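You operate a simulated robot arm through the tools that you are given. There is no shell and no other tool. Be economical: measure what you need, move in short steps, check, and stop when the job is done.

Carry out the task below with a simulated two-armed robot. There is one attempt and no reset: what you move stays moved.

Task
Hold the bar holder, wind the bar out to the green mark and coat the plate.
Fine: spread the compound with the felt pad and put it back. Set down upright: felt pad. A coat counts when it lies all over at full strength: go over it till it gets no stronger.

The check looks at the end state, three seconds after you hand in, the way a careful person would. Anything else that was tipped, shoved, dropped, spilled or broken makes it a failure.

Robot
Two 7-joint arms with two-finger parallel grippers on one trunk, on a base that drives. Base frame: it is fixed to the floor where the robot stands at the start and does not move with it; the origin is under the middle of the robot, x ahead of it, y to its left, z up. Readings come in mm, degrees, newtons and seconds.
The left shoulder is at the start at [70, 163, 1195], the right one opposite. With the tool pointing down near the work surface each hand reaches from about 400 to 880 mm from the robot's upright axis, wherever it stands, measured 20 degrees to its own side. Places, roughly: brown bar [500, 0, 900]; knob of the bar holder [500, -100, 1000]. Payload 3.43 kg a hand.
The TCP of each hand is the grasp point between the finger pads, 34 mm short of the fingertips. In the tool frame z runs along the fingers and y along their closing line. Largest opening 128 mm; finger width 24, thickness 12; the body of the gripper, 48 by 130 mm, starts 96 mm behind the TCP.
Orientation is told as [roll, pitch, yaw] about the base's x, y, z axes, in that order, counted from this pose: with the fingers straight down and closing along the base's y, the tool's x points along the base's -x, its y along +y and its z along -z.

Tools
- The arms move only by the tool apply_moves. It takes "left_deltas", "right_deltas" or both (then of equal length, played together; a hand with none holds still); each is a list of rows, each a list of 6 numbers: the shift along the tool's x, y, z in units of 250 mm (1.0 is 250 mm), then the turn, a rotation vector about the tool's x, y, z in units of 120 degrees (1.0 is 120 degrees). In form: [[dx, dy, dz, ax, ay, az], ...]. A call has 1 to 12 rows; each row is the pose to reach, as a shift and turn from the pose commanded when the call began, along the tool's axes at that moment. "left_grip" and "right_grip" are, for a hand that has rows, the finger opening in m, from 0 to 0.128, set as the call begins (left out, the last holds). A call with a number of a shift or a turn outside -1 to 1 is refused whole. A row lasts 0.2 s, in which the tool goes at most 50 mm and 8.6 degrees; a call with a longer step from one row to the next is refused whole, and so is a gripper value outside its range. A pose out of reach is approached as far as the arm can. The call stops where the force on the tool passes 40 N (or 10 N more than at its start, if that is more) or the arm is blocked; 0.2 s more then pass. The fingers move at their own pace (about 153 mm/s each) and stop on an object; they squeeze with about 27 N. The grip force told is the motor's: it shows also when the fingers shut on nothing. Time passes only in rows, and 0.2 s behind the last, so rows that repeat a pose let the fingers close. The reply holds the time, the measured pose of the TCP, the force on the tool along the base axes, the opening and the grip force, in the units named above and with some noise, with the torque about the TCP (base axes, N m) and any sound that the robot's microphone picked up.
- Cameras (640 x 400 px; columns grow to the right, rows downward): "scene" is now at [138.2, -32, 1419]; the picture's right is [-0.42, -0.91, 0.00], its down [-0.58, 0.26, -0.77] and it looks along [0.70, -0.32, -0.64] (base axes); focal length 214 px, centre (320, 200). "left" rides on the left gripper at [76, 11, -160] in its tool frame; the picture's right is [-0.15, 0.99, 0.00], its down [-0.88, -0.13, -0.46] and it looks along [-0.45, -0.07, 0.89] (tool axes); focal length 234 px, centre (320, 200). "right" rides on the right gripper at [76, -11, -160] in its tool frame; the picture's right is [0.15, 0.99, 0.00], its down [-0.88, 0.13, -0.46] and it looks along [-0.45, 0.07, 0.89] (tool axes); focal length 234 px, centre (320, 200). There is no depth. A picture from a camera that has moved, and an enlarged one, comes with that camera's place and axes in the base frame and with its lens. The place of the scene camera against the robot may be out by one fixed shift of up to 18 mm in any direction.
- capture(camera): a new picture of that camera. It takes no simulated time.
- raise_lower(by): slides the trunk up (or, below 0, down) by that many mm; the arms and the scene camera ride with it, the base frame stays. It gives what a move gives, with no picture.
- base_move(legs): drives the robot by 1 to 6 legs, each [ahead, left, turn to the left] in mm, mm and degrees, along the robot's own axes; the way and the turn of a leg run together, so that a leg with both is an arc; at most 1500 mm and 180 degrees a leg. The arms and the cameras ride along, it lands a little off, and it stops where it bumps. It gives what a move gives.
- aim_head(pan, tilt): turns the head with the scene camera to pan (to the left, within 86 degrees either way) and tilt (down, from -29 to 69), counted from straight ahead of the robot. It gives what a move gives.
- zoom(camera, box): a new picture of the part [left, top, right, bottom] of that camera's present view, enlarged. It takes no simulated time.
- sign_off(): hands the job in; it is judged then, once.

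Go step by step. Nothing tells you exact positions but the pictures and the camera data: compare them with the known pose of the tool, close in by small moves and look again before you grip or let go. The budget is 120 turns and 92 pictures, counting those below and the enlarged ones. Unless the task says otherwise, let go and move clear before handing in.

The tools are called after "Emit:" by a JSON object that holds its "api" and its "payload". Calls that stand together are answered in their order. apply_moves: Moves the arms, as the interface text tells. Its arguments: {"type":"object","properties":{"left_deltas":{"type":"array","items":{"type":"array","items":{"type":"number"}}},"left_grip":{"type":"number"},"right_deltas":{"type":"array","items":{"type":"array","items":{"type":"number"}}},"right_grip":{"type":"number"}},"required":[]} The other tools are called the same way: raise_lower (by) slides the trunk up or down; base_move (legs) drives the base; aim_head (pan, tilt) turns the head that bears the scene camera; capture (camera) takes a picture; zoom (camera, box) takes an enlarged picture of a part of a camera's view; sign_off () hands the job in.

At the start:

```text
t: 0.0
left_eef_pos: [520.4, 44.1, 1320.0]
left_tcp_rot: [0.0, 0.0, 0.0]
left_force: [0.1, 0.9, 0.3]
left_moment: [-0.03, -0.01, -0.03]
left_grip_width: 128.1
left_gripper_force: 0.2
right_eef_pos: [403.6, -446.5, 1256.3]
right_tcp_rot: [0.1, 0.0, 0.0]
right_force: [-0.5, -0.2, -0.6]
right_moment: [0.01, -0.01, -0.03]
right_grip_width: 128.0
right_gripper_force: 0.0
trunk travel left (down, up): [-675.0, 265.0]
robot x, y, heading: [1.4, -1.3, 0.1]
head pan, tilt: [-24.6, 39.5]
```

scene: 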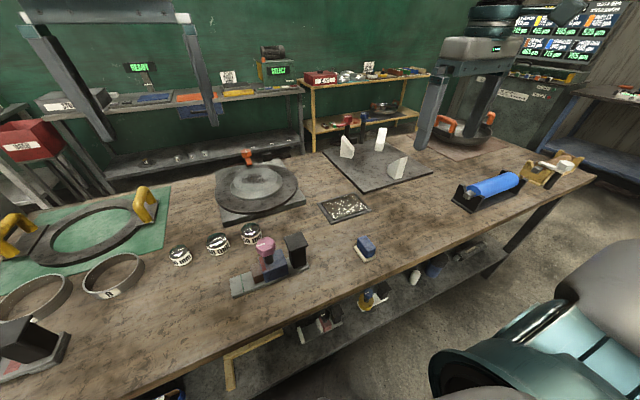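
right: 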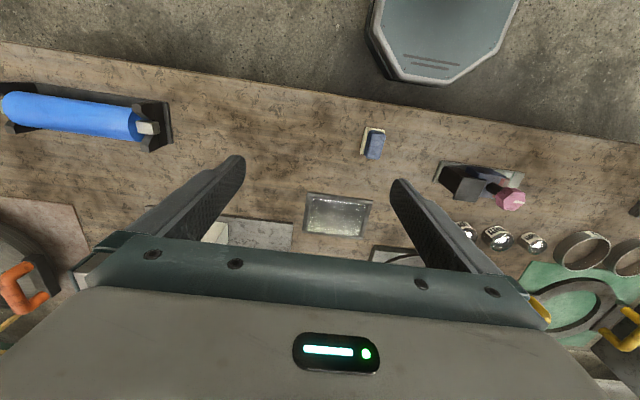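
left: 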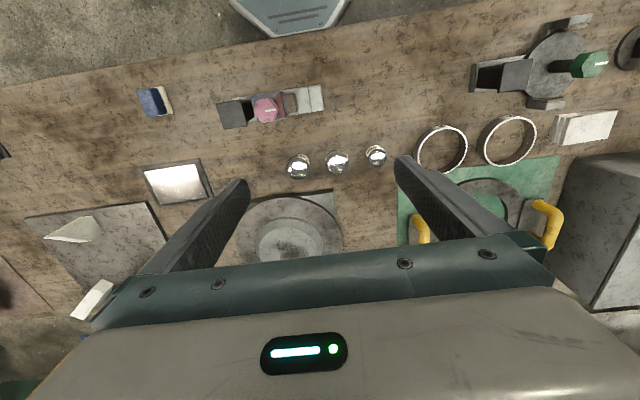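

I see a small bar holder with a pink knob, a blue felt pad to its right, and a framed plate behind. I'll zoom in to read the details before moving.

Emit:
{"api": "zoom", "payload": {"camera": "scene", "box": [210, 180, 400, 300]}}

Emit:
{"api": "zoom", "payload": {"camera": "left", "box": [120, 60, 340, 220]}}

Emit:
{"api": "zoom", "payload": {"camera": "right", "box": [290, 110, 550, 260]}}

```text
3.33 times, centred on (305, 240) of scene
camera zoom: at [138.2, -32.0, 1419.0], right [-0.42, -0.91, 0.0], down [-0.58, 0.26, -0.77], along [0.7, -0.32, -0.64], focal length 715 px, centre (370, 67)
```

zoom: 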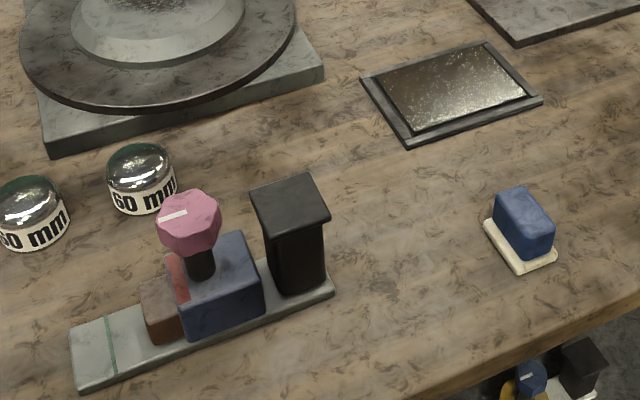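

```text
2.50 times, centred on (230, 140) of left
camera zoom: at [443.9, 56.4, 1479.5], right [0.14, 0.99, 0.0], down [0.88, -0.13, 0.46], along [0.45, -0.07, -0.89], focal length 585 px, centre (545, 350)
```

zoom: 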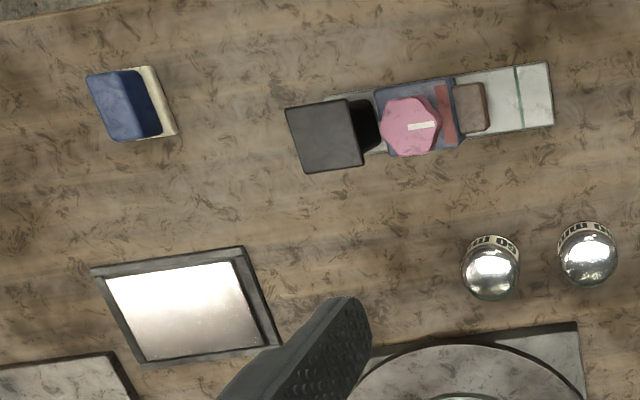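

```text
2.46 times, centred on (420, 185) of right
camera zoom: at [327.0, -456.3, 1415.2], right [-0.15, 0.99, 0.0], down [0.88, 0.13, 0.46], along [0.45, 0.07, -0.89], focal length 576 px, centre (74, 237)
```

zoom: 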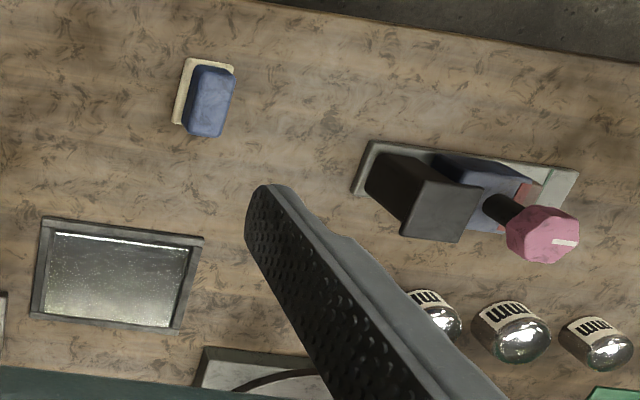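

Knob top sits near (479,-57,1003), the black post near (477,-125,985), and the bar end points toward +y. I'll bring the left hand's camera nearer for a detailed look.

Emit:
{"api": "apply_moves", "payload": {"left_deltas": [[0, -0.05, 0.15, 0, 0, 0], [0, -0.11, 0.3, 0, 0, 0], [0, -0.17, 0.45, 0, 0, 0], [0, -0.23, 0.6, 0, 0, 0], [0, -0.28, 0.74, 0, 0, 0], [0, -0.336, 0.88, 0, 0, 0]]}}

Emit:
{"api": "capture", "payload": {"camera": "left"}}

Emit:
{"api": "zoom", "payload": {"camera": "left", "box": [160, 0, 480, 200]}}

```text
t: 1.4
left_eef_pos: [521.8, -37.5, 1097.5]
left_tcp_rot: [-0.1, -0.1, 0.0]
left_force: [-0.8, -0.3, 0.0]
left_moment: [0.0, 0.0, -0.01]
left_grip_width: 127.9
left_gripper_force: 0.0
right_eef_pos: [403.4, -447.3, 1256.2]
right_tcp_rot: [0.0, 0.0, 0.0]
right_force: [0.1, -0.3, -0.8]
right_moment: [0.01, 0.01, -0.04]
right_grip_width: 127.8
right_gripper_force: 0.0
trunk travel left (down, up): [-675.0, 265.0]
robot x, y, heading: [0.2, -0.9, 0.2]
head pan, tilt: [-24.6, 39.5]
```

```text
85 pictures are left
camera left: at [446.5, -25.8, 1258.0], right [0.15, 0.99, 0.0], down [0.88, -0.13, 0.46], along [0.45, -0.07, -0.89], focal length 234 px, centre (320, 200)
```

left: 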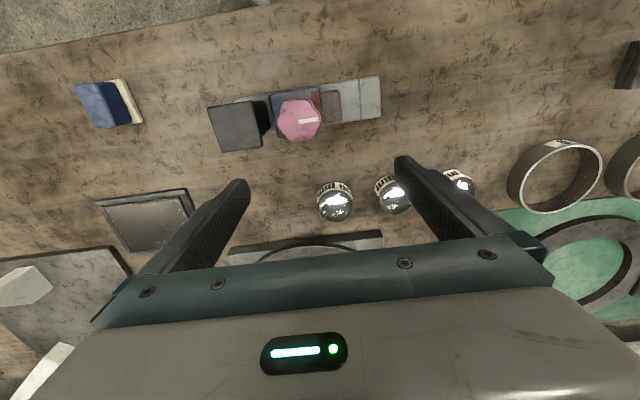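

```text
2.00 times, centred on (320, 100) of left
camera zoom: at [446.5, -25.8, 1258.0], right [0.15, 0.99, 0.0], down [0.88, -0.13, 0.46], along [0.45, -0.07, -0.89], focal length 468 px, centre (320, 400)
```

zoom: 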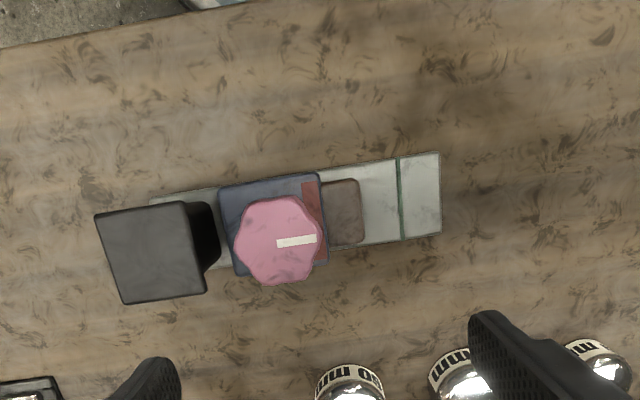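

The holder lies along y with the bar at the +y side. I'll zoom in on the red patch, the bar and the plate before choosing grips.

Emit:
{"api": "zoom", "payload": {"camera": "left", "box": [255, 70, 395, 157]}}

Emit:
{"api": "zoom", "payload": {"camera": "scene", "box": [225, 225, 321, 300]}}

Emit:
{"api": "zoom", "payload": {"camera": "right", "box": [290, 120, 400, 245]}}

```text
4.57 times, centred on (325, 114) of left
camera zoom: at [446.5, -25.8, 1258.0], right [0.15, 0.99, 0.0], down [0.88, -0.13, 0.46], along [0.45, -0.07, -0.89], focal length 1070 px, centre (297, 595)
```

zoom: 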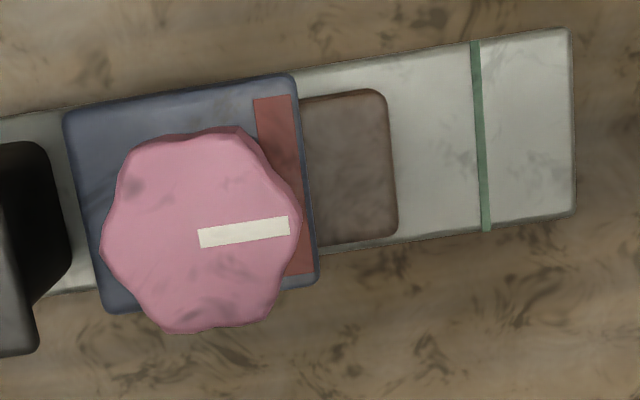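

```text
5.33 times, centred on (273, 262) of scene
camera zoom: at [139.2, -32.4, 1418.9], right [-0.42, -0.91, 0.0], down [-0.58, 0.26, -0.77], along [0.7, -0.32, -0.64], focal length 1144 px, centre (571, -133)
```

zoom: 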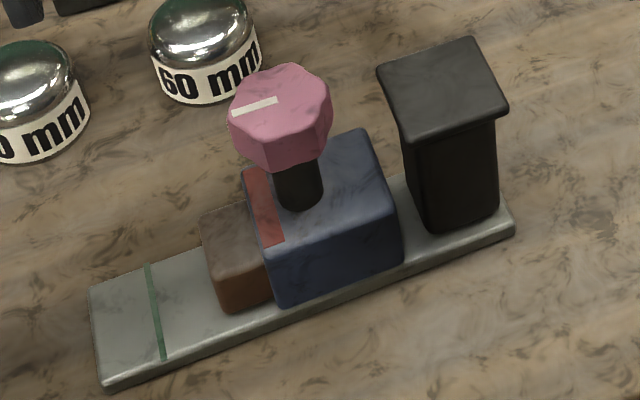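

```text
3.20 times, centred on (345, 182) of right
camera zoom: at [328.0, -456.7, 1414.9], right [-0.15, 0.99, 0.0], down [0.88, 0.13, 0.45], along [0.45, 0.07, -0.89], focal length 749 px, centre (240, 256)
```

zoom: 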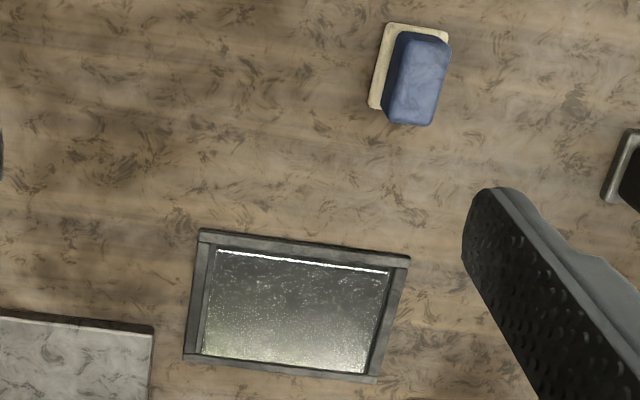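

The plate is bare and shiny with specks; I take the brown bar to be the compound stick. I plan to hold the black post with the right hand from the -y side, tilted, and start by swinging it round.

Emit:
{"api": "apply_moves", "payload": {"right_deltas": [[-0.027, 0.068, 0.075, 0, 0, 0.068], [-0.054, 0.135, 0.15, 0, 0, 0.136], [-0.081, 0.203, 0.225, 0, 0, 0.205], [-0.108, 0.27, 0.3, 0, 0, 0.273], [-0.135, 0.338, 0.375, 0, 0, 0.341], [-0.161, 0.406, 0.449, 0, 0, 0.409], [-0.188, 0.473, 0.524, 0, 0, 0.477], [-0.215, 0.541, 0.599, 0, 0, 0.545], [-0.242, 0.609, 0.674, 0, 0, 0.614], [-0.269, 0.676, 0.749, 0, 0, 0.682], [-0.296, 0.744, 0.824, 0, 0, 0.75]]}}

Emit:
{"api": "apply_moves", "payload": {"right_deltas": [[0.014, 0, 0.027, 0, 0.0625, 0], [0.029, 0, 0.055, 0, 0.125, 0], [0.043, 0, 0.082, 0, 0.1875, 0], [0.058, 0, 0.11, 0, 0.25, 0], [0.072, 0, 0.137, 0, 0.3125, 0], [0.087, 0, 0.165, 0, 0.375, 0], [0.1, 0, 0.19, 0, 0.4375, 0], [0.116, 0, 0.22, 0, 0.5, 0]]}}

Emit:
{"api": "capture", "payload": {"camera": "right"}}

```text
t: 3.8
left_eef_pos: [522.1, -35.2, 1098.4]
left_tcp_rot: [-0.1, 0.0, 0.1]
left_force: [0.2, 0.1, 0.0]
left_moment: [-0.04, 0.03, -0.03]
left_grip_width: 127.8
left_gripper_force: 0.0
right_eef_pos: [477.6, -260.7, 1050.6]
right_tcp_rot: [-0.2, 0.0, -90.1]
right_force: [0.5, -0.9, -0.2]
right_moment: [0.01, 0.05, -0.01]
right_grip_width: 127.8
right_gripper_force: 0.1
trunk travel left (down, up): [-675.0, 265.0]
robot x, y, heading: [0.9, -1.3, -0.2]
head pan, tilt: [-24.6, 39.5]
```

```text
t: 5.6
left_eef_pos: [521.3, -36.5, 1097.9]
left_tcp_rot: [-0.1, 0.0, 0.1]
left_force: [0.9, -0.8, 0.4]
left_moment: [0.01, -0.01, -0.01]
left_grip_width: 128.0
left_gripper_force: 0.1
right_eef_pos: [477.7, -231.7, 994.7]
right_tcp_rot: [0.1, 60.1, -90.0]
right_force: [-0.6, -0.5, 0.7]
right_moment: [0.01, -0.01, 0.01]
right_grip_width: 127.6
right_gripper_force: 0.0
trunk travel left (down, up): [-675.0, 265.0]
robot x, y, heading: [-1.4, 0.6, -0.0]
head pan, tilt: [-24.6, 39.5]
```

```text
80 pictures are left
camera right: at [465.9, -331.6, 1139.5], right [0.99, 0.07, 0.13], down [0.13, -0.83, -0.54], along [0.07, 0.55, -0.83], focal length 234 px, centre (320, 200)
```

right: 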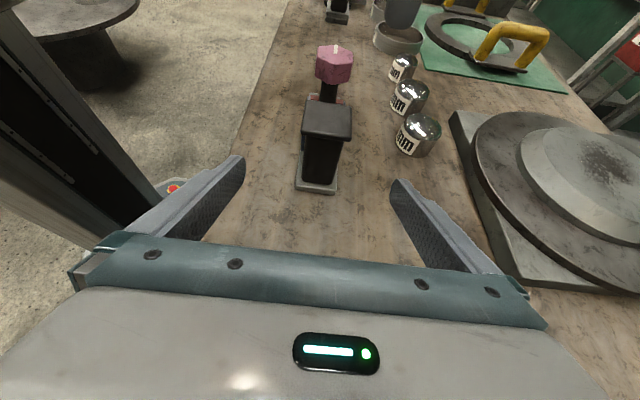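

The right hand is lined up behind the post. I'll go in to about (478,-142,933) under the cap and look before gripping.

Emit:
{"api": "apply_moves", "payload": {"right_deltas": [[-0.012, 0.002, 0.11, 0, 0, 0], [-0.034, 0.005, 0.22, 0, 0, 0], [-0.034, 0.005, 0.33, 0, 0, 0], [-0.034, 0.005, 0.435, 0, 0, 0]], "right_grip": 0.1}}

Emit:
{"api": "capture", "payload": {"camera": "right"}}

Emit:
{"api": "zoom", "payload": {"camera": "scene", "box": [210, 190, 370, 300]}}

```text
t: 6.6
left_eef_pos: [522.8, -35.6, 1097.3]
left_tcp_rot: [-0.1, 0.1, 0.1]
left_force: [0.7, 0.0, 0.0]
left_moment: [0.01, 0.02, -0.03]
left_grip_width: 127.9
left_gripper_force: 0.1
right_eef_pos: [481.5, -139.4, 932.2]
right_tcp_rot: [-0.1, 59.9, -90.2]
right_force: [0.4, 1.1, 1.4]
right_moment: [0.01, 0.02, 0.02]
right_grip_width: 100.1
right_gripper_force: 0.1
trunk travel left (down, up): [-675.0, 265.0]
robot x, y, heading: [0.8, -1.6, -0.1]
head pan, tilt: [-24.6, 39.5]
```

```text
79 pictures are left
camera right: at [469.7, -239.5, 1078.5], right [0.99, 0.07, 0.12], down [0.13, -0.84, -0.53], along [0.07, 0.54, -0.84], focal length 234 px, centre (320, 200)
```

right: 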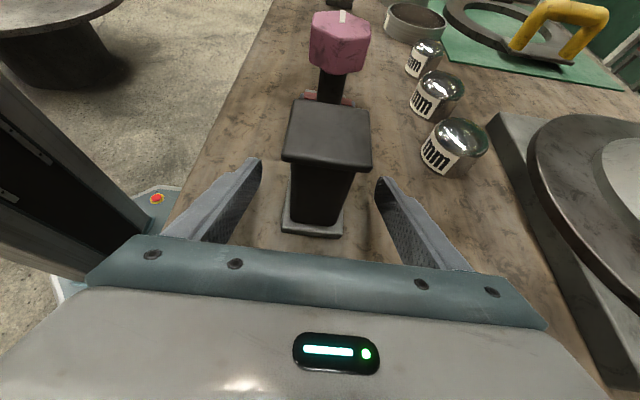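

```text
3.64 times, centred on (290, 245) of scene
camera zoom: at [139.7, -30.3, 1418.9], right [-0.42, -0.91, 0.0], down [-0.58, 0.26, -0.77], along [0.7, -0.32, -0.64], focal length 780 px, centre (429, 36)
```

zoom: 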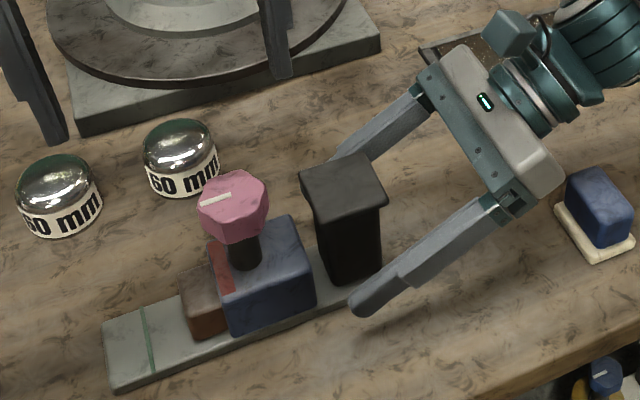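

The fingers straddle the stem, centred within a couple of mm and clear of the cap and base plate. I'll close now.

Emit:
{"api": "apply_moves", "payload": {"right_deltas": [[0, 0, 0, 0, 0, 0], [0, 0, 0, 0, 0, 0], [0, 0, 0, 0, 0, 0], [0, 0, 0, 0, 0, 0]], "right_grip": 0.02}}

Emit:
{"api": "zoom", "payload": {"camera": "scene", "box": [210, 190, 370, 300]}}

Emit:
{"api": "zoom", "payload": {"camera": "left", "box": [160, 0, 480, 200]}}

```text
t: 7.6
left_eef_pos: [520.9, -37.2, 1097.4]
left_tcp_rot: [0.0, -0.1, 0.1]
left_force: [0.9, -0.3, 0.5]
left_moment: [0.02, 0.01, 0.02]
left_grip_width: 128.0
left_gripper_force: 0.1
right_eef_pos: [479.5, -141.5, 933.8]
right_tcp_rot: [0.0, 59.9, -89.9]
right_force: [-0.4, 0.2, 0.0]
right_moment: [0.38, -0.11, 0.03]
right_grip_width: 42.1
right_gripper_force: 26.7
trunk travel left (down, up): [-675.0, 265.0]
robot x, y, heading: [-1.8, 0.6, 0.0]
head pan, tilt: [-24.6, 39.5]
```

```text
3.64 times, centred on (290, 245) of scene
camera zoom: at [138.3, -32.2, 1419.0], right [-0.42, -0.91, 0.0], down [-0.58, 0.26, -0.77], along [0.7, -0.32, -0.64], focal length 780 px, centre (429, 36)
```

zoom: 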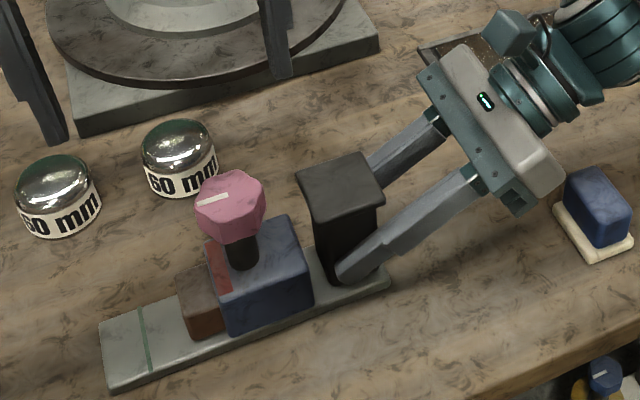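

```text
2.00 times, centred on (320, 100) of left
camera zoom: at [445.9, -25.3, 1258.6], right [0.14, 0.99, 0.0], down [0.88, -0.13, 0.46], along [0.45, -0.07, -0.89], focal length 468 px, centre (320, 400)
```

zoom: 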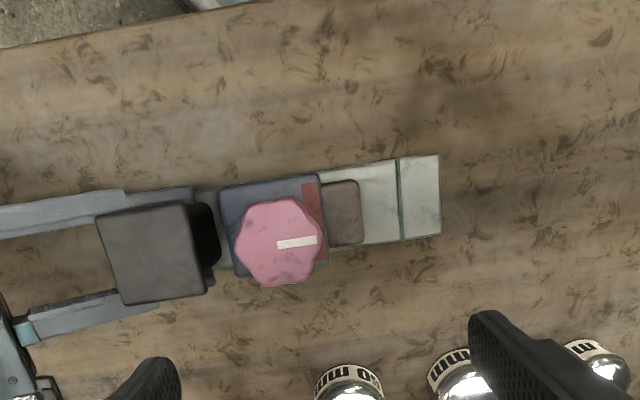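

The post is gripped (42 mm) with no visible shift. Next I bring the left hand over the knob at about (480.5,-54.5), yawed 45°, with a modest opening to clear the post cap.

Emit:
{"api": "apply_moves", "payload": {"left_deltas": [[0.027, -0.012, 0, 0, 0, -0.0625], [0.055, -0.024, 0, 0, 0, -0.125], [0.082, -0.036, 0, 0, 0, -0.1875], [0.11, -0.048, 0.04, 0, 0, -0.25], [0.137, -0.06, 0.1, 0, 0, -0.3125], [0.164, -0.072, 0.19, 0, 0, -0.375]], "left_grip": 0.058}}

Emit:
{"api": "capture", "payload": {"camera": "left"}}

Emit:
{"api": "zoom", "payload": {"camera": "scene", "box": [210, 190, 370, 300]}}

Emit:
{"api": "capture", "payload": {"camera": "right"}}

```text
t: 9.0
left_eef_pos: [478.9, -57.9, 1051.3]
left_tcp_rot: [-0.1, 0.0, 45.2]
left_force: [-0.2, 0.2, -0.4]
left_moment: [0.05, -0.04, -0.01]
left_grip_width: 58.1
left_gripper_force: 0.2
right_eef_pos: [480.8, -142.9, 933.7]
right_tcp_rot: [-0.2, 59.9, -90.1]
right_force: [-0.9, 0.3, -0.8]
right_moment: [0.25, -0.11, 0.06]
right_grip_width: 41.9
right_gripper_force: 27.0
trunk travel left (down, up): [-675.0, 265.0]
robot x, y, heading: [-1.3, -0.5, 0.1]
head pan, tilt: [-24.6, 39.5]
```

```text
75 pictures are left
camera left: at [418.7, -103.9, 1211.5], right [-0.6, 0.8, 0.0], down [0.71, 0.53, 0.46], along [0.36, 0.27, -0.89], focal length 234 px, centre (320, 200)
```

left: 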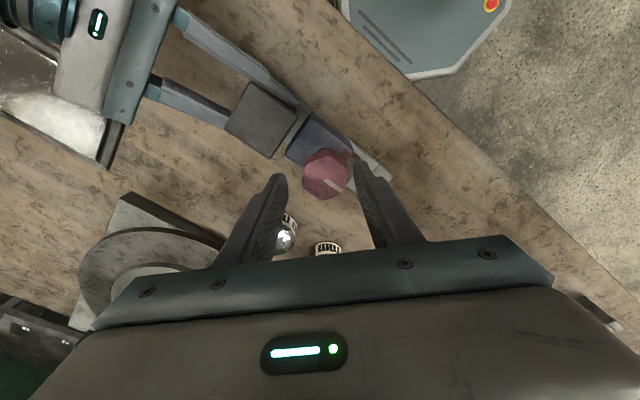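

```text
3.64 times, centred on (290, 245) of scene
camera zoom: at [138.4, -32.1, 1419.0], right [-0.42, -0.91, 0.0], down [-0.58, 0.26, -0.77], along [0.7, -0.32, -0.64], focal length 780 px, centre (429, 36)
```

zoom: 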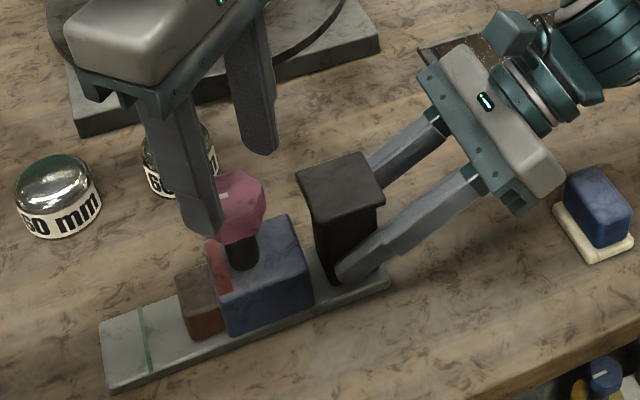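

```text
73 pictures are left
camera right: at [468.8, -241.0, 1078.9], right [0.99, 0.07, 0.13], down [0.13, -0.83, -0.53], along [0.07, 0.55, -0.84], focal length 234 px, centre (320, 200)
```

right: 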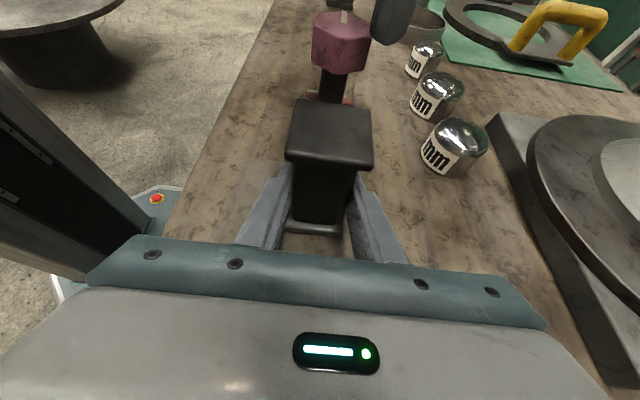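

The knob is centred between the left fingers. I'll lower about 57 mm and close gently on it.

Emit:
{"api": "apply_moves", "payload": {"left_deltas": [[0, 0, 0.08, 0, 0, 0], [0, 0, 0.16, 0, 0, 0], [0, 0, 0.228, 0, 0, 0]]}}

Emit:
{"api": "apply_moves", "payload": {"left_deltas": [[0, 0, 0, 0, 0, 0], [0, 0, 0, 0, 0, 0], [0, 0, 0, 0, 0, 0]], "left_grip": 0.02}}

Emit:
{"api": "zoom", "payload": {"camera": "scene", "box": [210, 190, 370, 300]}}

```text
t: 9.8
left_eef_pos: [479.7, -55.5, 994.2]
left_tcp_rot: [0.0, 0.0, 45.1]
left_force: [-0.2, -0.6, 0.0]
left_moment: [0.03, 0.01, 0.0]
left_grip_width: 58.0
left_gripper_force: 0.1
right_eef_pos: [479.9, -142.0, 933.8]
right_tcp_rot: [-0.1, 60.0, -90.0]
right_force: [-0.6, 0.7, -0.3]
right_moment: [0.02, -0.02, 0.02]
right_grip_width: 41.8
right_gripper_force: 27.4
trunk travel left (down, up): [-675.0, 265.0]
robot x, y, heading: [1.2, 1.3, 0.1]
head pan, tilt: [-24.6, 39.5]
```

```text
t: 10.6
left_eef_pos: [480.3, -55.4, 994.9]
left_tcp_rot: [0.1, -0.2, 45.1]
left_force: [-6.9, 17.0, 0.4]
left_moment: [0.23, 0.0, -0.24]
left_grip_width: 42.4
left_gripper_force: 27.1
right_eef_pos: [482.1, -141.9, 934.5]
right_tcp_rot: [0.1, 59.8, -90.0]
right_force: [7.1, -17.0, 3.2]
right_moment: [0.3, 0.17, -0.34]
right_grip_width: 41.6
right_gripper_force: 26.9
trunk travel left (down, up): [-675.0, 265.0]
robot x, y, heading: [-2.6, 0.9, 0.1]
head pan, tilt: [-24.6, 39.5]
```

```text
3.64 times, centred on (290, 245) of scene
camera zoom: at [138.1, -31.9, 1419.0], right [-0.42, -0.91, 0.0], down [-0.58, 0.26, -0.77], along [0.7, -0.32, -0.64], focal length 780 px, centre (429, 36)
```

zoom: 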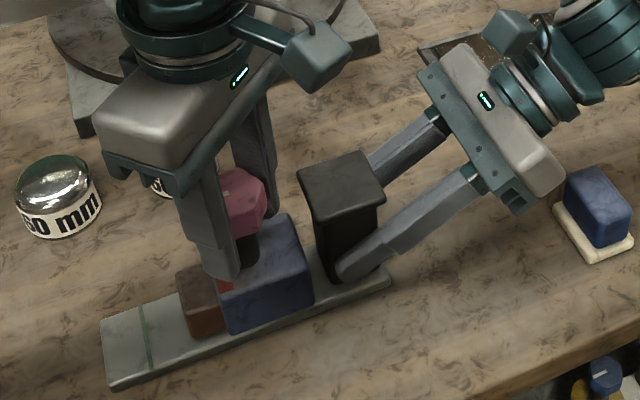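

Both hands hold, with some 18 N strain along the closing line, so I'll ease the left hand 2 mm and try a small clockwise turn.

Emit:
{"api": "apply_moves", "payload": {"left_deltas": [[0, 0.01, 0, 0, 0, 0], [0, 0.01, 0, 0, 0, 0.06], [0, 0.01, 0, 0, 0, 0.12], [0, 0.01, 0, 0, 0, 0.18], [0, 0.01, 0, 0, 0, 0.24]]}}

Emit:
{"api": "zoom", "payload": {"camera": "scene", "box": [210, 190, 370, 300]}}

```text
t: 11.8
left_eef_pos: [477.0, -53.8, 996.5]
left_tcp_rot: [0.0, 0.0, 16.2]
left_force: [-0.7, 16.5, -0.4]
left_moment: [0.41, -0.09, 0.12]
left_grip_width: 42.3
left_gripper_force: 27.1
right_eef_pos: [480.1, -142.2, 934.1]
right_tcp_rot: [-0.1, 60.0, -90.0]
right_force: [0.9, -13.5, 3.2]
right_moment: [0.53, 0.01, -0.07]
right_grip_width: 42.0
right_gripper_force: 27.2
trunk travel left (down, up): [-675.0, 265.0]
robot x, y, heading: [-3.9, -0.8, 0.2]
head pan, tilt: [-24.6, 39.5]
```

```text
3.64 times, centred on (290, 245) of scene
camera zoom: at [138.1, -31.6, 1419.0], right [-0.42, -0.91, 0.0], down [-0.58, 0.26, -0.77], along [0.7, -0.32, -0.64], focal length 780 px, centre (429, 36)
```

zoom: 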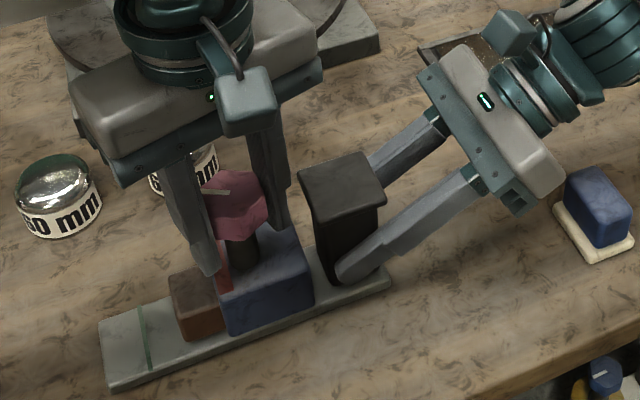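

Clockwise pushes the bar out. I'll turn another 30° easing a little toward +y, then measure the gap closely.

Emit:
{"api": "apply_moves", "payload": {"left_deltas": [[0, 0.008, 0, 0, 0, 0.06], [0, 0.012, 0, 0, 0, 0.12], [0, 0.012, 0, 0, 0, 0.18], [0, 0.012, 0, 0, 0, 0.24]]}}

Emit:
{"api": "zoom", "payload": {"camera": "scene", "box": [225, 240, 305, 300]}}

```text
t: 12.8
left_eef_pos: [476.7, -52.6, 995.7]
left_tcp_rot: [-0.2, -0.1, -12.7]
left_force: [1.9, -1.8, 1.4]
left_moment: [0.04, 0.45, 0.05]
left_grip_width: 42.1
left_gripper_force: 26.8
right_eef_pos: [479.1, -141.4, 933.3]
right_tcp_rot: [-0.1, 60.1, -90.0]
right_force: [-2.3, 3.4, 0.1]
right_moment: [-0.71, -0.39, 0.12]
right_grip_width: 41.8
right_gripper_force: 27.2
trunk travel left (down, up): [-675.0, 265.0]
robot x, y, heading: [0.1, -2.5, -0.1]
head pan, tilt: [-24.6, 39.5]
```

```text
6.67 times, centred on (265, 270) of scene
camera zoom: at [138.3, -32.0, 1419.0], right [-0.42, -0.91, 0.0], down [-0.58, 0.26, -0.77], along [0.7, -0.32, -0.64], focal length 1430 px, centre (687, -267)
```

zoom: 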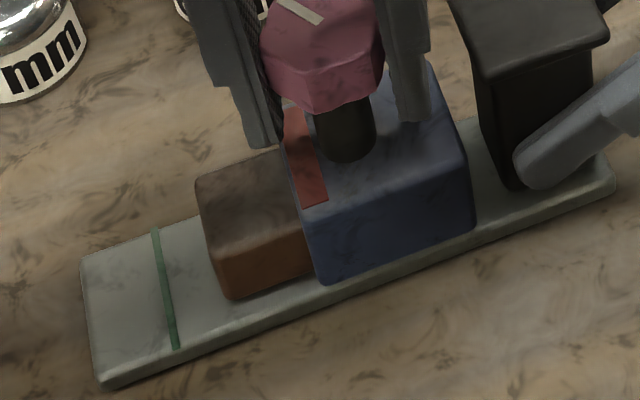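

The bar is advancing and I judge about 26 mm remains. I'll turn 45° more and measure again.

Emit:
{"api": "apply_moves", "payload": {"left_deltas": [[0, 0, 0, 0, 0, 0.065], [0, 0, 0, 0, 0, 0.13], [0, 0, 0, 0, 0, 0.195], [0, 0, 0, 0, 0, 0.26], [0, 0, 0, 0, 0, 0.325], [0, 0, 0, 0, 0, 0.375]]}}

Emit:
{"api": "zoom", "payload": {"camera": "scene", "box": [225, 240, 305, 300]}}

```text
t: 14.2
left_eef_pos: [476.2, -49.3, 994.2]
left_tcp_rot: [0.2, 0.0, -57.5]
left_force: [13.9, 26.8, 14.8]
left_moment: [0.05, -0.33, 0.24]
left_grip_width: 42.3
left_gripper_force: 27.2
right_eef_pos: [480.4, -141.5, 933.1]
right_tcp_rot: [-0.1, 59.9, -89.9]
right_force: [-11.6, -20.2, 0.1]
right_moment: [-0.04, -0.19, 0.92]
right_grip_width: 42.1
right_gripper_force: 26.8
trunk travel left (down, up): [-675.0, 265.0]
robot x, y, heading: [1.5, -1.1, -0.3]
head pan, tilt: [-24.6, 39.5]
```

```text
6.67 times, centred on (265, 270) of scene
camera zoom: at [137.6, -30.4, 1419.2], right [-0.42, -0.91, 0.0], down [-0.58, 0.26, -0.77], along [0.7, -0.32, -0.64], focal length 1430 px, centre (687, -267)
```

zoom: 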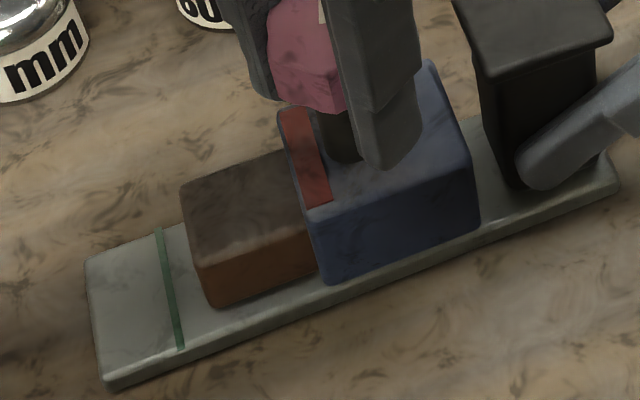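

About 15 mm remains (roughly 0.23 mm per degree). I'll release the knob, swing back and regrip.

Emit:
{"api": "apply_moves", "payload": {"left_deltas": [[0, 0, 0, 0, 0, 0], [0, 0, 0, 0, 0, 0]], "left_grip": 0.058}}

Emit:
{"api": "capture", "payload": {"camera": "left"}}

Emit:
{"api": "capture", "payload": {"camera": "right"}}

```text
t: 14.8
left_eef_pos: [476.4, -53.5, 994.3]
left_tcp_rot: [-0.2, 0.0, -57.5]
left_force: [-0.3, 0.9, -0.2]
left_moment: [-0.02, 0.0, 0.0]
left_grip_width: 57.8
left_gripper_force: 0.0
right_eef_pos: [481.9, -141.3, 935.6]
right_tcp_rot: [0.0, 60.0, -90.0]
right_force: [2.2, 0.5, 0.1]
right_moment: [-0.42, 0.05, 0.0]
right_grip_width: 41.9
right_gripper_force: 27.0
trunk travel left (down, up): [-675.0, 265.0]
robot x, y, heading: [0.8, -1.8, 0.2]
head pan, tilt: [-24.6, 39.5]
```

```text
68 pictures are left
camera left: at [445.2, 17.2, 1154.1], right [0.91, 0.41, 0.0], down [0.36, -0.81, 0.46], along [0.18, -0.42, -0.89], focal length 234 px, centre (320, 200)
```

left: 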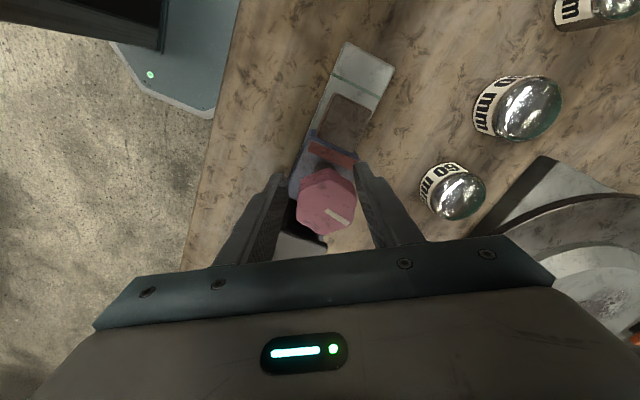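

```text
67 pictures are left
camera right: at [469.3, -240.9, 1079.1], right [0.99, 0.07, 0.13], down [0.13, -0.83, -0.53], along [0.07, 0.55, -0.84], focal length 234 px, centre (320, 200)
```

right: 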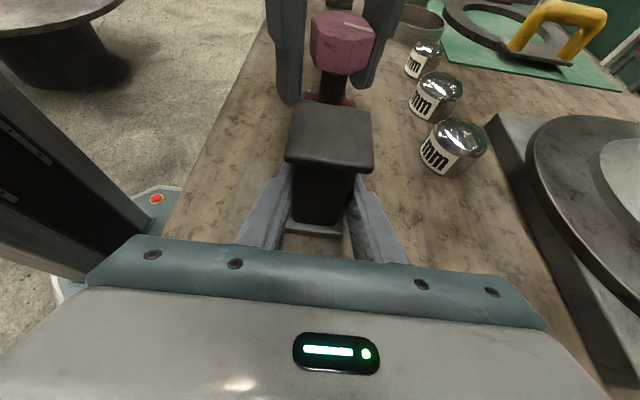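

The knob centre looks to be near (480,-52.5). I'll rotate the open hand back 93° recentred on it and regrip.

Emit:
{"api": "apply_moves", "payload": {"left_deltas": [[-0.003, 0.012, 0, 0, 0, -0.0705], [-0.003, 0.012, 0, 0, 0, -0.141], [-0.003, 0.012, 0, 0, 0, -0.211], [-0.003, 0.012, 0, 0, 0, -0.282], [-0.003, 0.012, 0, 0, 0, -0.352], [-0.003, 0.012, 0, 0, 0, -0.423], [-0.003, 0.012, 0, 0, 0, -0.493], [-0.003, 0.012, 0, 0, 0, -0.564], [-0.003, 0.012, 0, 0, 0, -0.634], [-0.003, 0.012, 0, 0, 0, -0.705], [-0.003, 0.012, 0, 0, 0, -0.775]]}}

Emit:
{"api": "apply_moves", "payload": {"left_deltas": [[0, 0, 0, 0, 0, 0], [0, 0, 0, 0, 0, 0], [0, 0, 0, 0, 0, 0]], "left_grip": 0.02}}

```text
t: 17.2
left_eef_pos: [480.1, -51.2, 995.8]
left_tcp_rot: [0.0, 0.0, 35.6]
left_force: [-0.7, 0.6, -0.1]
left_moment: [0.03, -0.02, -0.02]
left_grip_width: 58.1
left_gripper_force: 0.1
right_eef_pos: [481.7, -142.0, 933.7]
right_tcp_rot: [-0.1, 60.0, -90.0]
right_force: [4.5, -1.2, 7.1]
right_moment: [-0.63, -0.08, 0.07]
right_grip_width: 41.8
right_gripper_force: 27.4
trunk travel left (down, up): [-675.0, 265.0]
robot x, y, heading: [-1.1, -0.6, 0.1]
head pan, tilt: [-24.6, 39.5]
```

```text
t: 18.0
left_eef_pos: [479.9, -51.2, 994.7]
left_tcp_rot: [-0.1, 0.0, 35.5]
left_force: [6.5, -14.0, -0.2]
left_moment: [0.14, -0.1, -0.01]
left_grip_width: 42.3
left_gripper_force: 27.2
right_eef_pos: [479.2, -140.8, 934.3]
right_tcp_rot: [-0.2, 60.1, -89.9]
right_force: [-7.6, 15.3, 1.2]
right_moment: [-0.27, -0.12, 0.69]
right_grip_width: 41.8
right_gripper_force: 27.0
trunk travel left (down, up): [-675.0, 265.0]
robot x, y, heading: [-0.4, 2.1, -0.2]
head pan, tilt: [-24.6, 39.5]
```

Gripped again. I'll turn 48° clockwise and measure.

Emit:
{"api": "apply_moves", "payload": {"left_deltas": [[0, -0.006, 0, 0, 0, 0.066], [0, -0.006, 0, 0, 0, 0.133], [0, -0.006, 0, 0, 0, 0.2], [0, -0.006, 0, 0, 0, 0.266], [0, -0.006, 0, 0, 0, 0.333], [0, -0.006, 0, 0, 0, 0.4]]}}

Emit:
{"api": "zoom", "payload": {"camera": "scene", "box": [225, 240, 305, 300]}}

```text
t: 19.4
left_eef_pos: [480.5, -53.5, 994.7]
left_tcp_rot: [-0.1, -0.1, -12.7]
left_force: [12.6, -14.9, 3.7]
left_moment: [0.17, -0.43, 0.06]
left_grip_width: 42.3
left_gripper_force: 26.7
right_eef_pos: [480.8, -142.4, 933.9]
right_tcp_rot: [-0.1, 60.0, -89.9]
right_force: [-12.2, 15.5, -0.7]
right_moment: [-0.16, -0.17, 1.01]
right_grip_width: 42.2
right_gripper_force: 26.8
trunk travel left (down, up): [-675.0, 265.0]
robot x, y, heading: [-4.8, 3.4, 0.1]
head pan, tilt: [-24.6, 39.5]
```

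```text
6.67 times, centred on (265, 270) of scene
camera zoom: at [138.2, -32.2, 1419.0], right [-0.42, -0.91, 0.0], down [-0.58, 0.26, -0.77], along [0.7, -0.32, -0.64], focal length 1430 px, centre (687, -267)
```

zoom: 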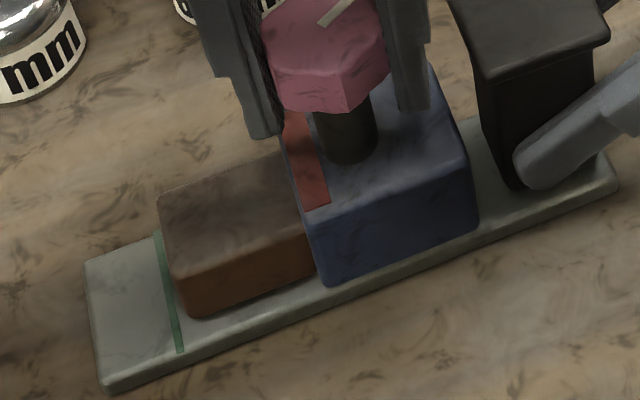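

About 5–6 mm remain. I'll turn 20° more and look closely.

Emit:
{"api": "apply_moves", "payload": {"left_deltas": [[0, 0, 0, 0, 0, 0.06], [0, 0, 0, 0, 0, 0.12], [0, 0, 0, 0, 0, 0.17]]}}

Emit:
{"api": "zoom", "payload": {"camera": "scene", "box": [230, 255, 270, 295]}}

Emit:
{"api": "capture", "payload": {"camera": "left"}}

```text
t: 20.2
left_eef_pos: [479.4, -52.3, 994.6]
left_tcp_rot: [-0.1, -0.1, -33.0]
left_force: [9.5, -20.3, 10.5]
left_moment: [0.16, -0.01, 0.14]
left_grip_width: 42.4
left_gripper_force: 27.2
right_eef_pos: [479.2, -142.2, 934.6]
right_tcp_rot: [-0.1, 60.0, -90.0]
right_force: [-9.5, 19.6, 0.4]
right_moment: [0.12, -0.06, 0.88]
right_grip_width: 41.8
right_gripper_force: 26.9
trunk travel left (down, up): [-675.0, 265.0]
robot x, y, heading: [-0.0, -0.3, 0.2]
head pan, tilt: [-24.6, 39.5]
```

```text
10.00 times, centred on (250, 275) of scene
camera zoom: at [137.5, -32.5, 1419.1], right [-0.42, -0.91, 0.0], down [-0.58, 0.26, -0.77], along [0.7, -0.32, -0.64], focal length 2145 px, centre (1020, -550)
```

zoom: 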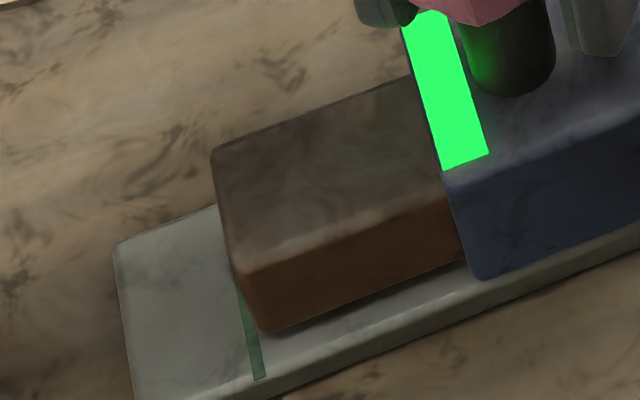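

```text
64 pictures are left
camera left: at [421.9, -2.2, 1155.1], right [0.66, 0.75, 0.0], down [0.67, -0.59, 0.46], along [0.34, -0.3, -0.89], focal length 234 px, centre (320, 200)
```

left: 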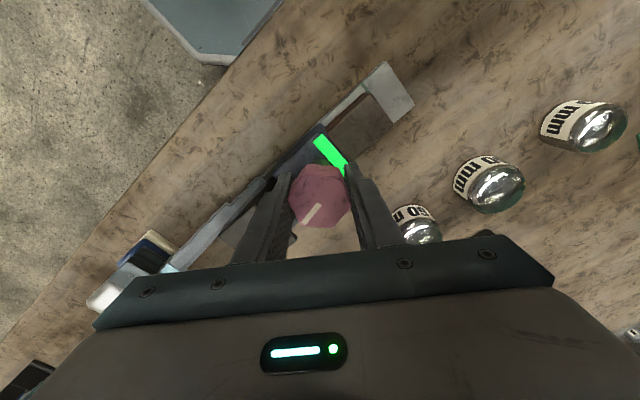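

The indicator lit green, so the bar is at the mark. I'll release the knob and lift the left hand away while the right still holds.

Emit:
{"api": "apply_moves", "payload": {"left_deltas": [[0, 0, 0, 0, 0, 0], [0, 0, 0, 0, 0, 0], [0, 0, -0.06, 0, 0, 0], [0, 0, -0.2, 0, 0, 0], [0, 0, -0.35, 0, 0, 0], [0, 0, -0.5, 0, 0, 0], [0, 0, -0.65, 0, 0, 0]], "left_grip": 0.058}}

Emit:
{"api": "zoom", "payload": {"camera": "scene", "box": [210, 190, 370, 300]}}

```text
t: 21.8
left_eef_pos: [479.7, -53.9, 1157.8]
left_tcp_rot: [0.0, 0.1, -33.0]
left_force: [0.7, 1.5, 0.1]
left_moment: [0.0, 0.0, 0.03]
left_grip_width: 57.8
left_gripper_force: 0.0
right_eef_pos: [480.3, -141.9, 932.3]
right_tcp_rot: [0.0, 60.0, -90.0]
right_force: [1.0, -1.9, 4.0]
right_moment: [-0.66, -0.25, -0.07]
right_grip_width: 41.9
right_gripper_force: 27.1
trunk travel left (down, up): [-675.0, 265.0]
robot x, y, heading: [0.2, 0.2, -0.3]
head pan, tilt: [-24.6, 39.5]
```

```text
3.64 times, centred on (290, 245) of scene
camera zoom: at [137.7, -32.1, 1418.9], right [-0.42, -0.91, 0.0], down [-0.58, 0.26, -0.77], along [0.7, -0.32, -0.64], focal length 780 px, centre (429, 36)
```

zoom: 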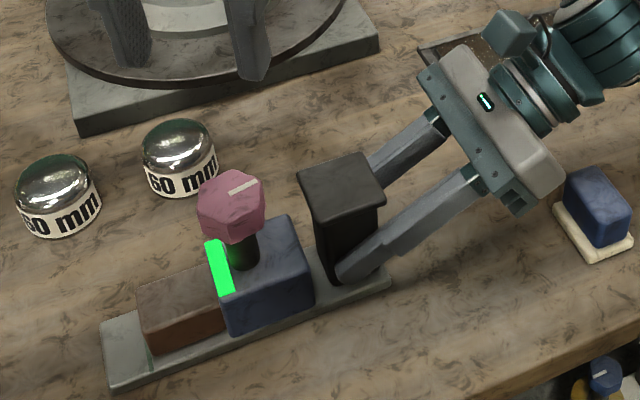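

The bar stays put and the lamp stays green. I'll park the left hand to the left, then open and retract the right hand.

Emit:
{"api": "apply_moves", "payload": {"left_deltas": [[0.093, 0.106, -0.03, 0, 0, -0.034], [0.186, 0.213, -0.06, 0, 0, -0.069], [0.279, 0.32, -0.09, 0, 0, -0.103], [0.372, 0.426, -0.12, 0, 0, -0.137], [0.466, 0.532, -0.15, 0, 0, -0.172], [0.559, 0.639, -0.18, 0, 0, -0.206], [0.652, 0.746, -0.21, 0, 0, -0.241], [0.745, 0.852, -0.24, 0, 0, -0.275]]}}

Emit:
{"api": "apply_moves", "payload": {"right_deltas": [[0, 0, 0, 0, 0, 0], [0, 0, 0, 0, 0, 0], [0, 0, -0.1, 0, 0, 0], [0, 0, -0.22, 0, 0, 0], [0, 0, -0.34, 0, 0, 0], [0.02, 0, -0.46, 0, 0, 0], [0.1, 0, -0.56, 0, 0, 0], [0.2, 0, -0.65, 0, 0, 0]], "right_grip": 0.09}}

Emit:
{"api": "capture", "payload": {"camera": "scene"}}

```text
t: 23.6
left_eef_pos: [438.8, 231.7, 1215.9]
left_tcp_rot: [-0.1, 0.1, 0.1]
left_force: [0.0, 1.1, -0.5]
left_moment: [-0.04, 0.0, -0.03]
left_grip_width: 57.8
left_gripper_force: 0.0
right_eef_pos: [478.9, -140.6, 934.7]
right_tcp_rot: [0.1, 59.9, -90.1]
right_force: [-0.1, 0.3, -0.2]
right_moment: [-0.42, -0.01, 0.04]
right_grip_width: 41.9
right_gripper_force: 26.3
trunk travel left (down, up): [-675.0, 265.0]
robot x, y, heading: [0.3, -1.4, -0.0]
head pan, tilt: [-24.6, 39.5]
```

```text
t: 25.4
left_eef_pos: [439.2, 229.0, 1216.6]
left_tcp_rot: [-0.1, 0.1, 0.1]
left_force: [0.0, 0.5, -1.2]
left_moment: [0.01, 0.01, -0.02]
left_grip_width: 58.0
left_gripper_force: 0.0
right_eef_pos: [476.6, -258.8, 1057.2]
right_tcp_rot: [0.0, 60.1, -90.0]
right_force: [0.4, -0.2, 0.0]
right_moment: [0.01, 0.0, -0.03]
right_grip_width: 90.0
right_gripper_force: 0.0
trunk travel left (down, up): [-675.0, 265.0]
robot x, y, heading: [0.4, -1.7, 0.1]
head pan, tilt: [-24.6, 39.5]
```

```text
62 pictures are left
camera scene: at [137.5, -31.8, 1419.0], right [-0.42, -0.91, 0.0], down [-0.58, 0.26, -0.77], along [0.7, -0.32, -0.64], focal length 214 px, centre (320, 200)
```

scene: 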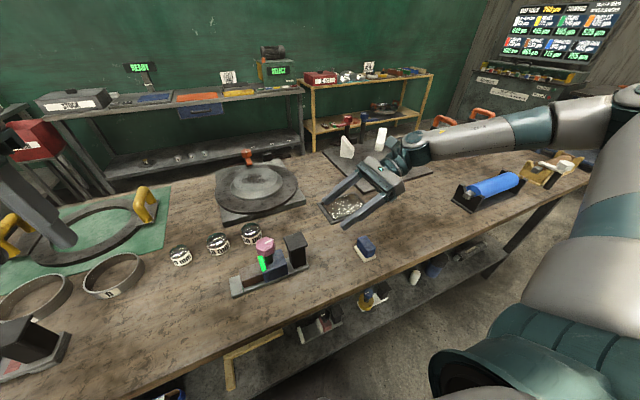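

Everything is in place. I'll turn the right hand vertical over the felt pad near (432,-318).

Emit:
{"api": "apply_moves", "payload": {"right_deltas": [[0.012, -0.022, -0.041, 0, -0.0625, 0], [0.025, -0.045, -0.082, 0, -0.125, 0], [0.037, -0.067, -0.124, 0, -0.1875, 0], [0.05, -0.09, -0.165, 0, -0.25, 0], [0.062, -0.112, -0.206, 0, -0.3125, 0], [0.075, -0.135, -0.248, 0, -0.375, 0], [0.087, -0.157, -0.289, 0, -0.4375, 0], [0.1, -0.18, -0.33, 0, -0.5, 0]]}}

Emit:
{"api": "apply_moves", "payload": {"right_deltas": [[0, 0, 0, 0, 0, -0.068], [0, 0, 0, 0, 0, -0.136], [0, 0, 0, 0, 0, -0.205], [0, 0, 0, 0, 0, -0.273], [0, 0, 0, 0, 0, -0.341], [0, 0, 0, 0, 0, -0.409], [0, 0, 0, 0, 0, -0.477], [0, 0, 0, 0, 0, -0.545], [0, 0, 0, 0, 0, -0.614], [0, 0, 0, 0, 0, -0.682], [0, 0, 0, 0, 0, -0.75]]}}

Emit:
{"api": "capture", "payload": {"camera": "right"}}

Emit:
{"api": "zoom", "payload": {"camera": "scene", "box": [310, 190, 410, 270]}}

```text
t: 27.2
left_eef_pos: [438.4, 231.7, 1216.2]
left_tcp_rot: [-0.1, 0.0, 0.1]
left_force: [0.0, 0.9, -0.2]
left_moment: [0.01, 0.01, -0.01]
left_grip_width: 58.1
left_gripper_force: 0.0
right_eef_pos: [433.2, -315.5, 1121.1]
right_tcp_rot: [0.0, -0.1, -90.0]
right_force: [0.5, 0.3, 0.4]
right_moment: [0.01, -0.02, 0.0]
right_grip_width: 90.1
right_gripper_force: 0.1
trunk travel left (down, up): [-675.0, 265.0]
robot x, y, heading: [0.3, 3.0, 0.2]
head pan, tilt: [-24.6, 39.5]
```

```text
t: 29.6
left_eef_pos: [438.8, 229.7, 1216.4]
left_tcp_rot: [0.0, 0.0, 0.1]
left_force: [-0.7, -0.4, 0.0]
left_moment: [0.0, 0.01, 0.04]
left_grip_width: 58.0
left_gripper_force: 0.0
right_eef_pos: [433.3, -315.7, 1119.9]
right_tcp_rot: [0.1, 0.0, 0.1]
right_force: [-1.1, -0.7, 0.9]
right_moment: [-0.01, 0.01, 0.03]
right_grip_width: 90.2
right_gripper_force: 0.0
trunk travel left (down, up): [-675.0, 265.0]
robot x, y, heading: [5.0, 4.0, 0.0]
head pan, tilt: [-24.6, 39.5]
```

```text
61 pictures are left
camera right: at [357.1, -326.7, 1279.3], right [-0.15, 0.99, 0.0], down [0.88, 0.13, 0.46], along [0.45, 0.07, -0.89], focal length 234 px, centre (320, 200)
```

right: 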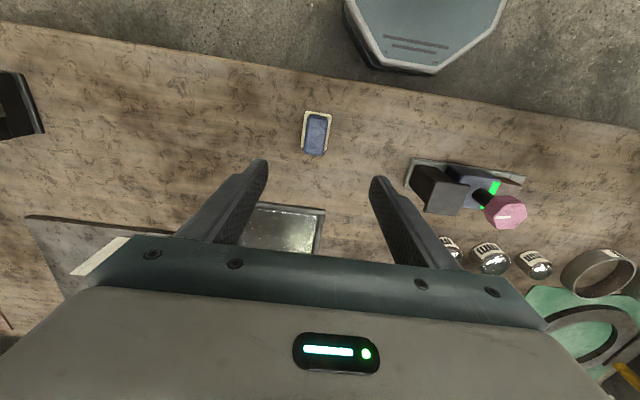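

```text
5.00 times, centred on (360, 230) of scene
camera zoom: at [138.3, -32.1, 1419.0], right [-0.42, -0.91, 0.0], down [-0.58, 0.26, -0.77], along [0.7, -0.32, -0.64], focal length 1072 px, centre (120, 50)
```

zoom: 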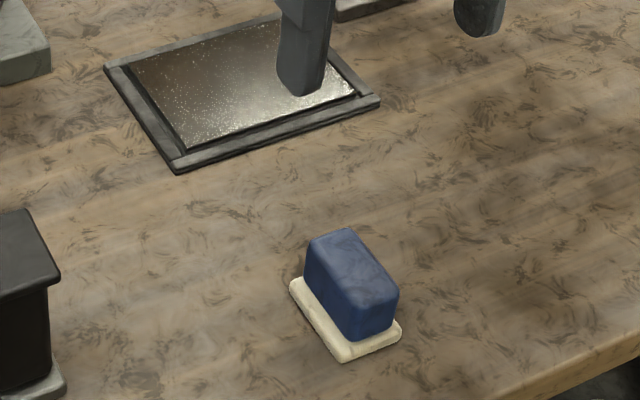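

The pad is near (428,-320) with its long side roughly along x. A close zoom will give its yaw before I descend.

Emit:
{"api": "zoom", "payload": {"camera": "right", "box": [280, 95, 360, 165]}}

```text
5.71 times, centred on (320, 130) of right
camera zoom: at [357.1, -326.7, 1279.3], right [-0.15, 0.99, 0.0], down [0.88, 0.13, 0.46], along [0.45, 0.07, -0.89], focal length 1338 px, centre (320, 600)
```

zoom: 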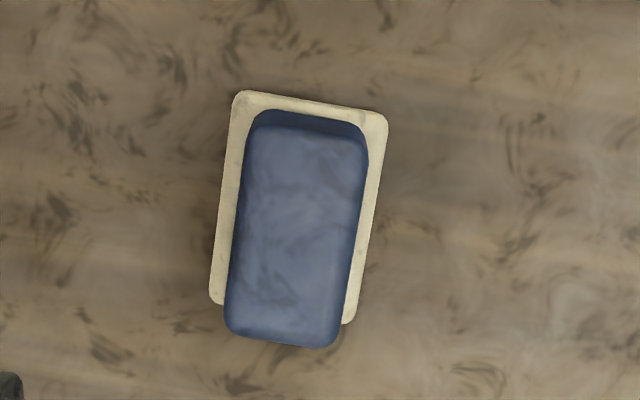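

The pad lies square to the axes, centre (433,-321), felt about 61×42 mm. I'll descend to z≈936 straddling its handle.

Emit:
{"api": "apply_moves", "payload": {"right_deltas": [[0, -0.02, 0.16, 0, 0, 0], [0, -0.02, 0.32, 0, 0, 0], [0, -0.02, 0.48, 0, 0, 0], [0, -0.02, 0.62, 0, 0, 0], [0, -0.02, 0.736, 0, 0, 0]]}}

Emit:
{"api": "capture", "payload": {"camera": "right"}}

Emit:
{"api": "zoom", "payload": {"camera": "scene", "box": [310, 190, 410, 270]}}

```text
t: 30.8
left_eef_pos: [439.8, 229.6, 1215.5]
left_tcp_rot: [0.0, 0.0, 0.2]
left_force: [0.6, 1.2, 0.1]
left_moment: [0.01, 0.04, 0.0]
left_grip_width: 58.0
left_gripper_force: 0.1
right_eef_pos: [432.3, -321.4, 936.4]
right_tcp_rot: [0.0, 0.0, 0.1]
right_force: [-0.1, 0.2, -0.3]
right_moment: [-0.01, -0.01, 0.01]
right_grip_width: 89.8
right_gripper_force: 0.0
trunk travel left (down, up): [-675.0, 265.0]
robot x, y, heading: [-2.8, 0.9, 0.1]
head pan, tilt: [-24.6, 39.5]
```

```text
58 pictures are left
camera right: at [356.2, -331.5, 1095.8], right [-0.15, 0.99, 0.0], down [0.88, 0.13, 0.46], along [0.45, 0.07, -0.89], focal length 234 px, centre (320, 200)
```

right: 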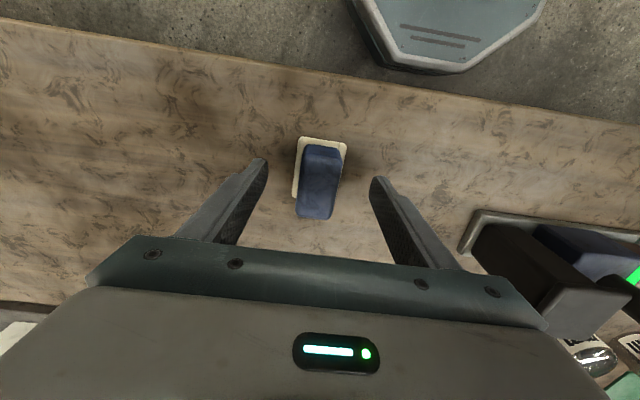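

```text
5.00 times, centred on (360, 230) of scene
camera zoom: at [138.9, -31.9, 1418.9], right [-0.42, -0.91, 0.0], down [-0.58, 0.26, -0.77], along [0.7, -0.32, -0.64], focal length 1072 px, centre (120, 50)
```

zoom: 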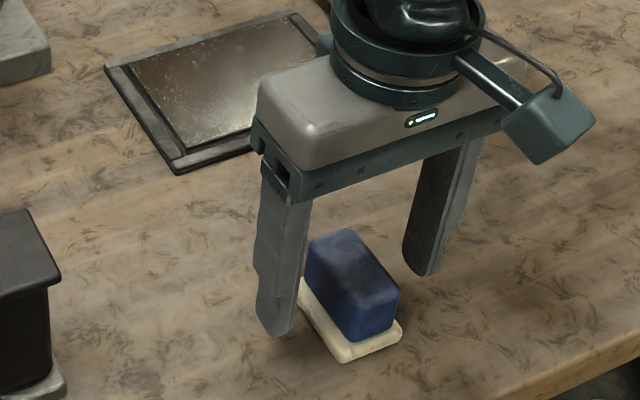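

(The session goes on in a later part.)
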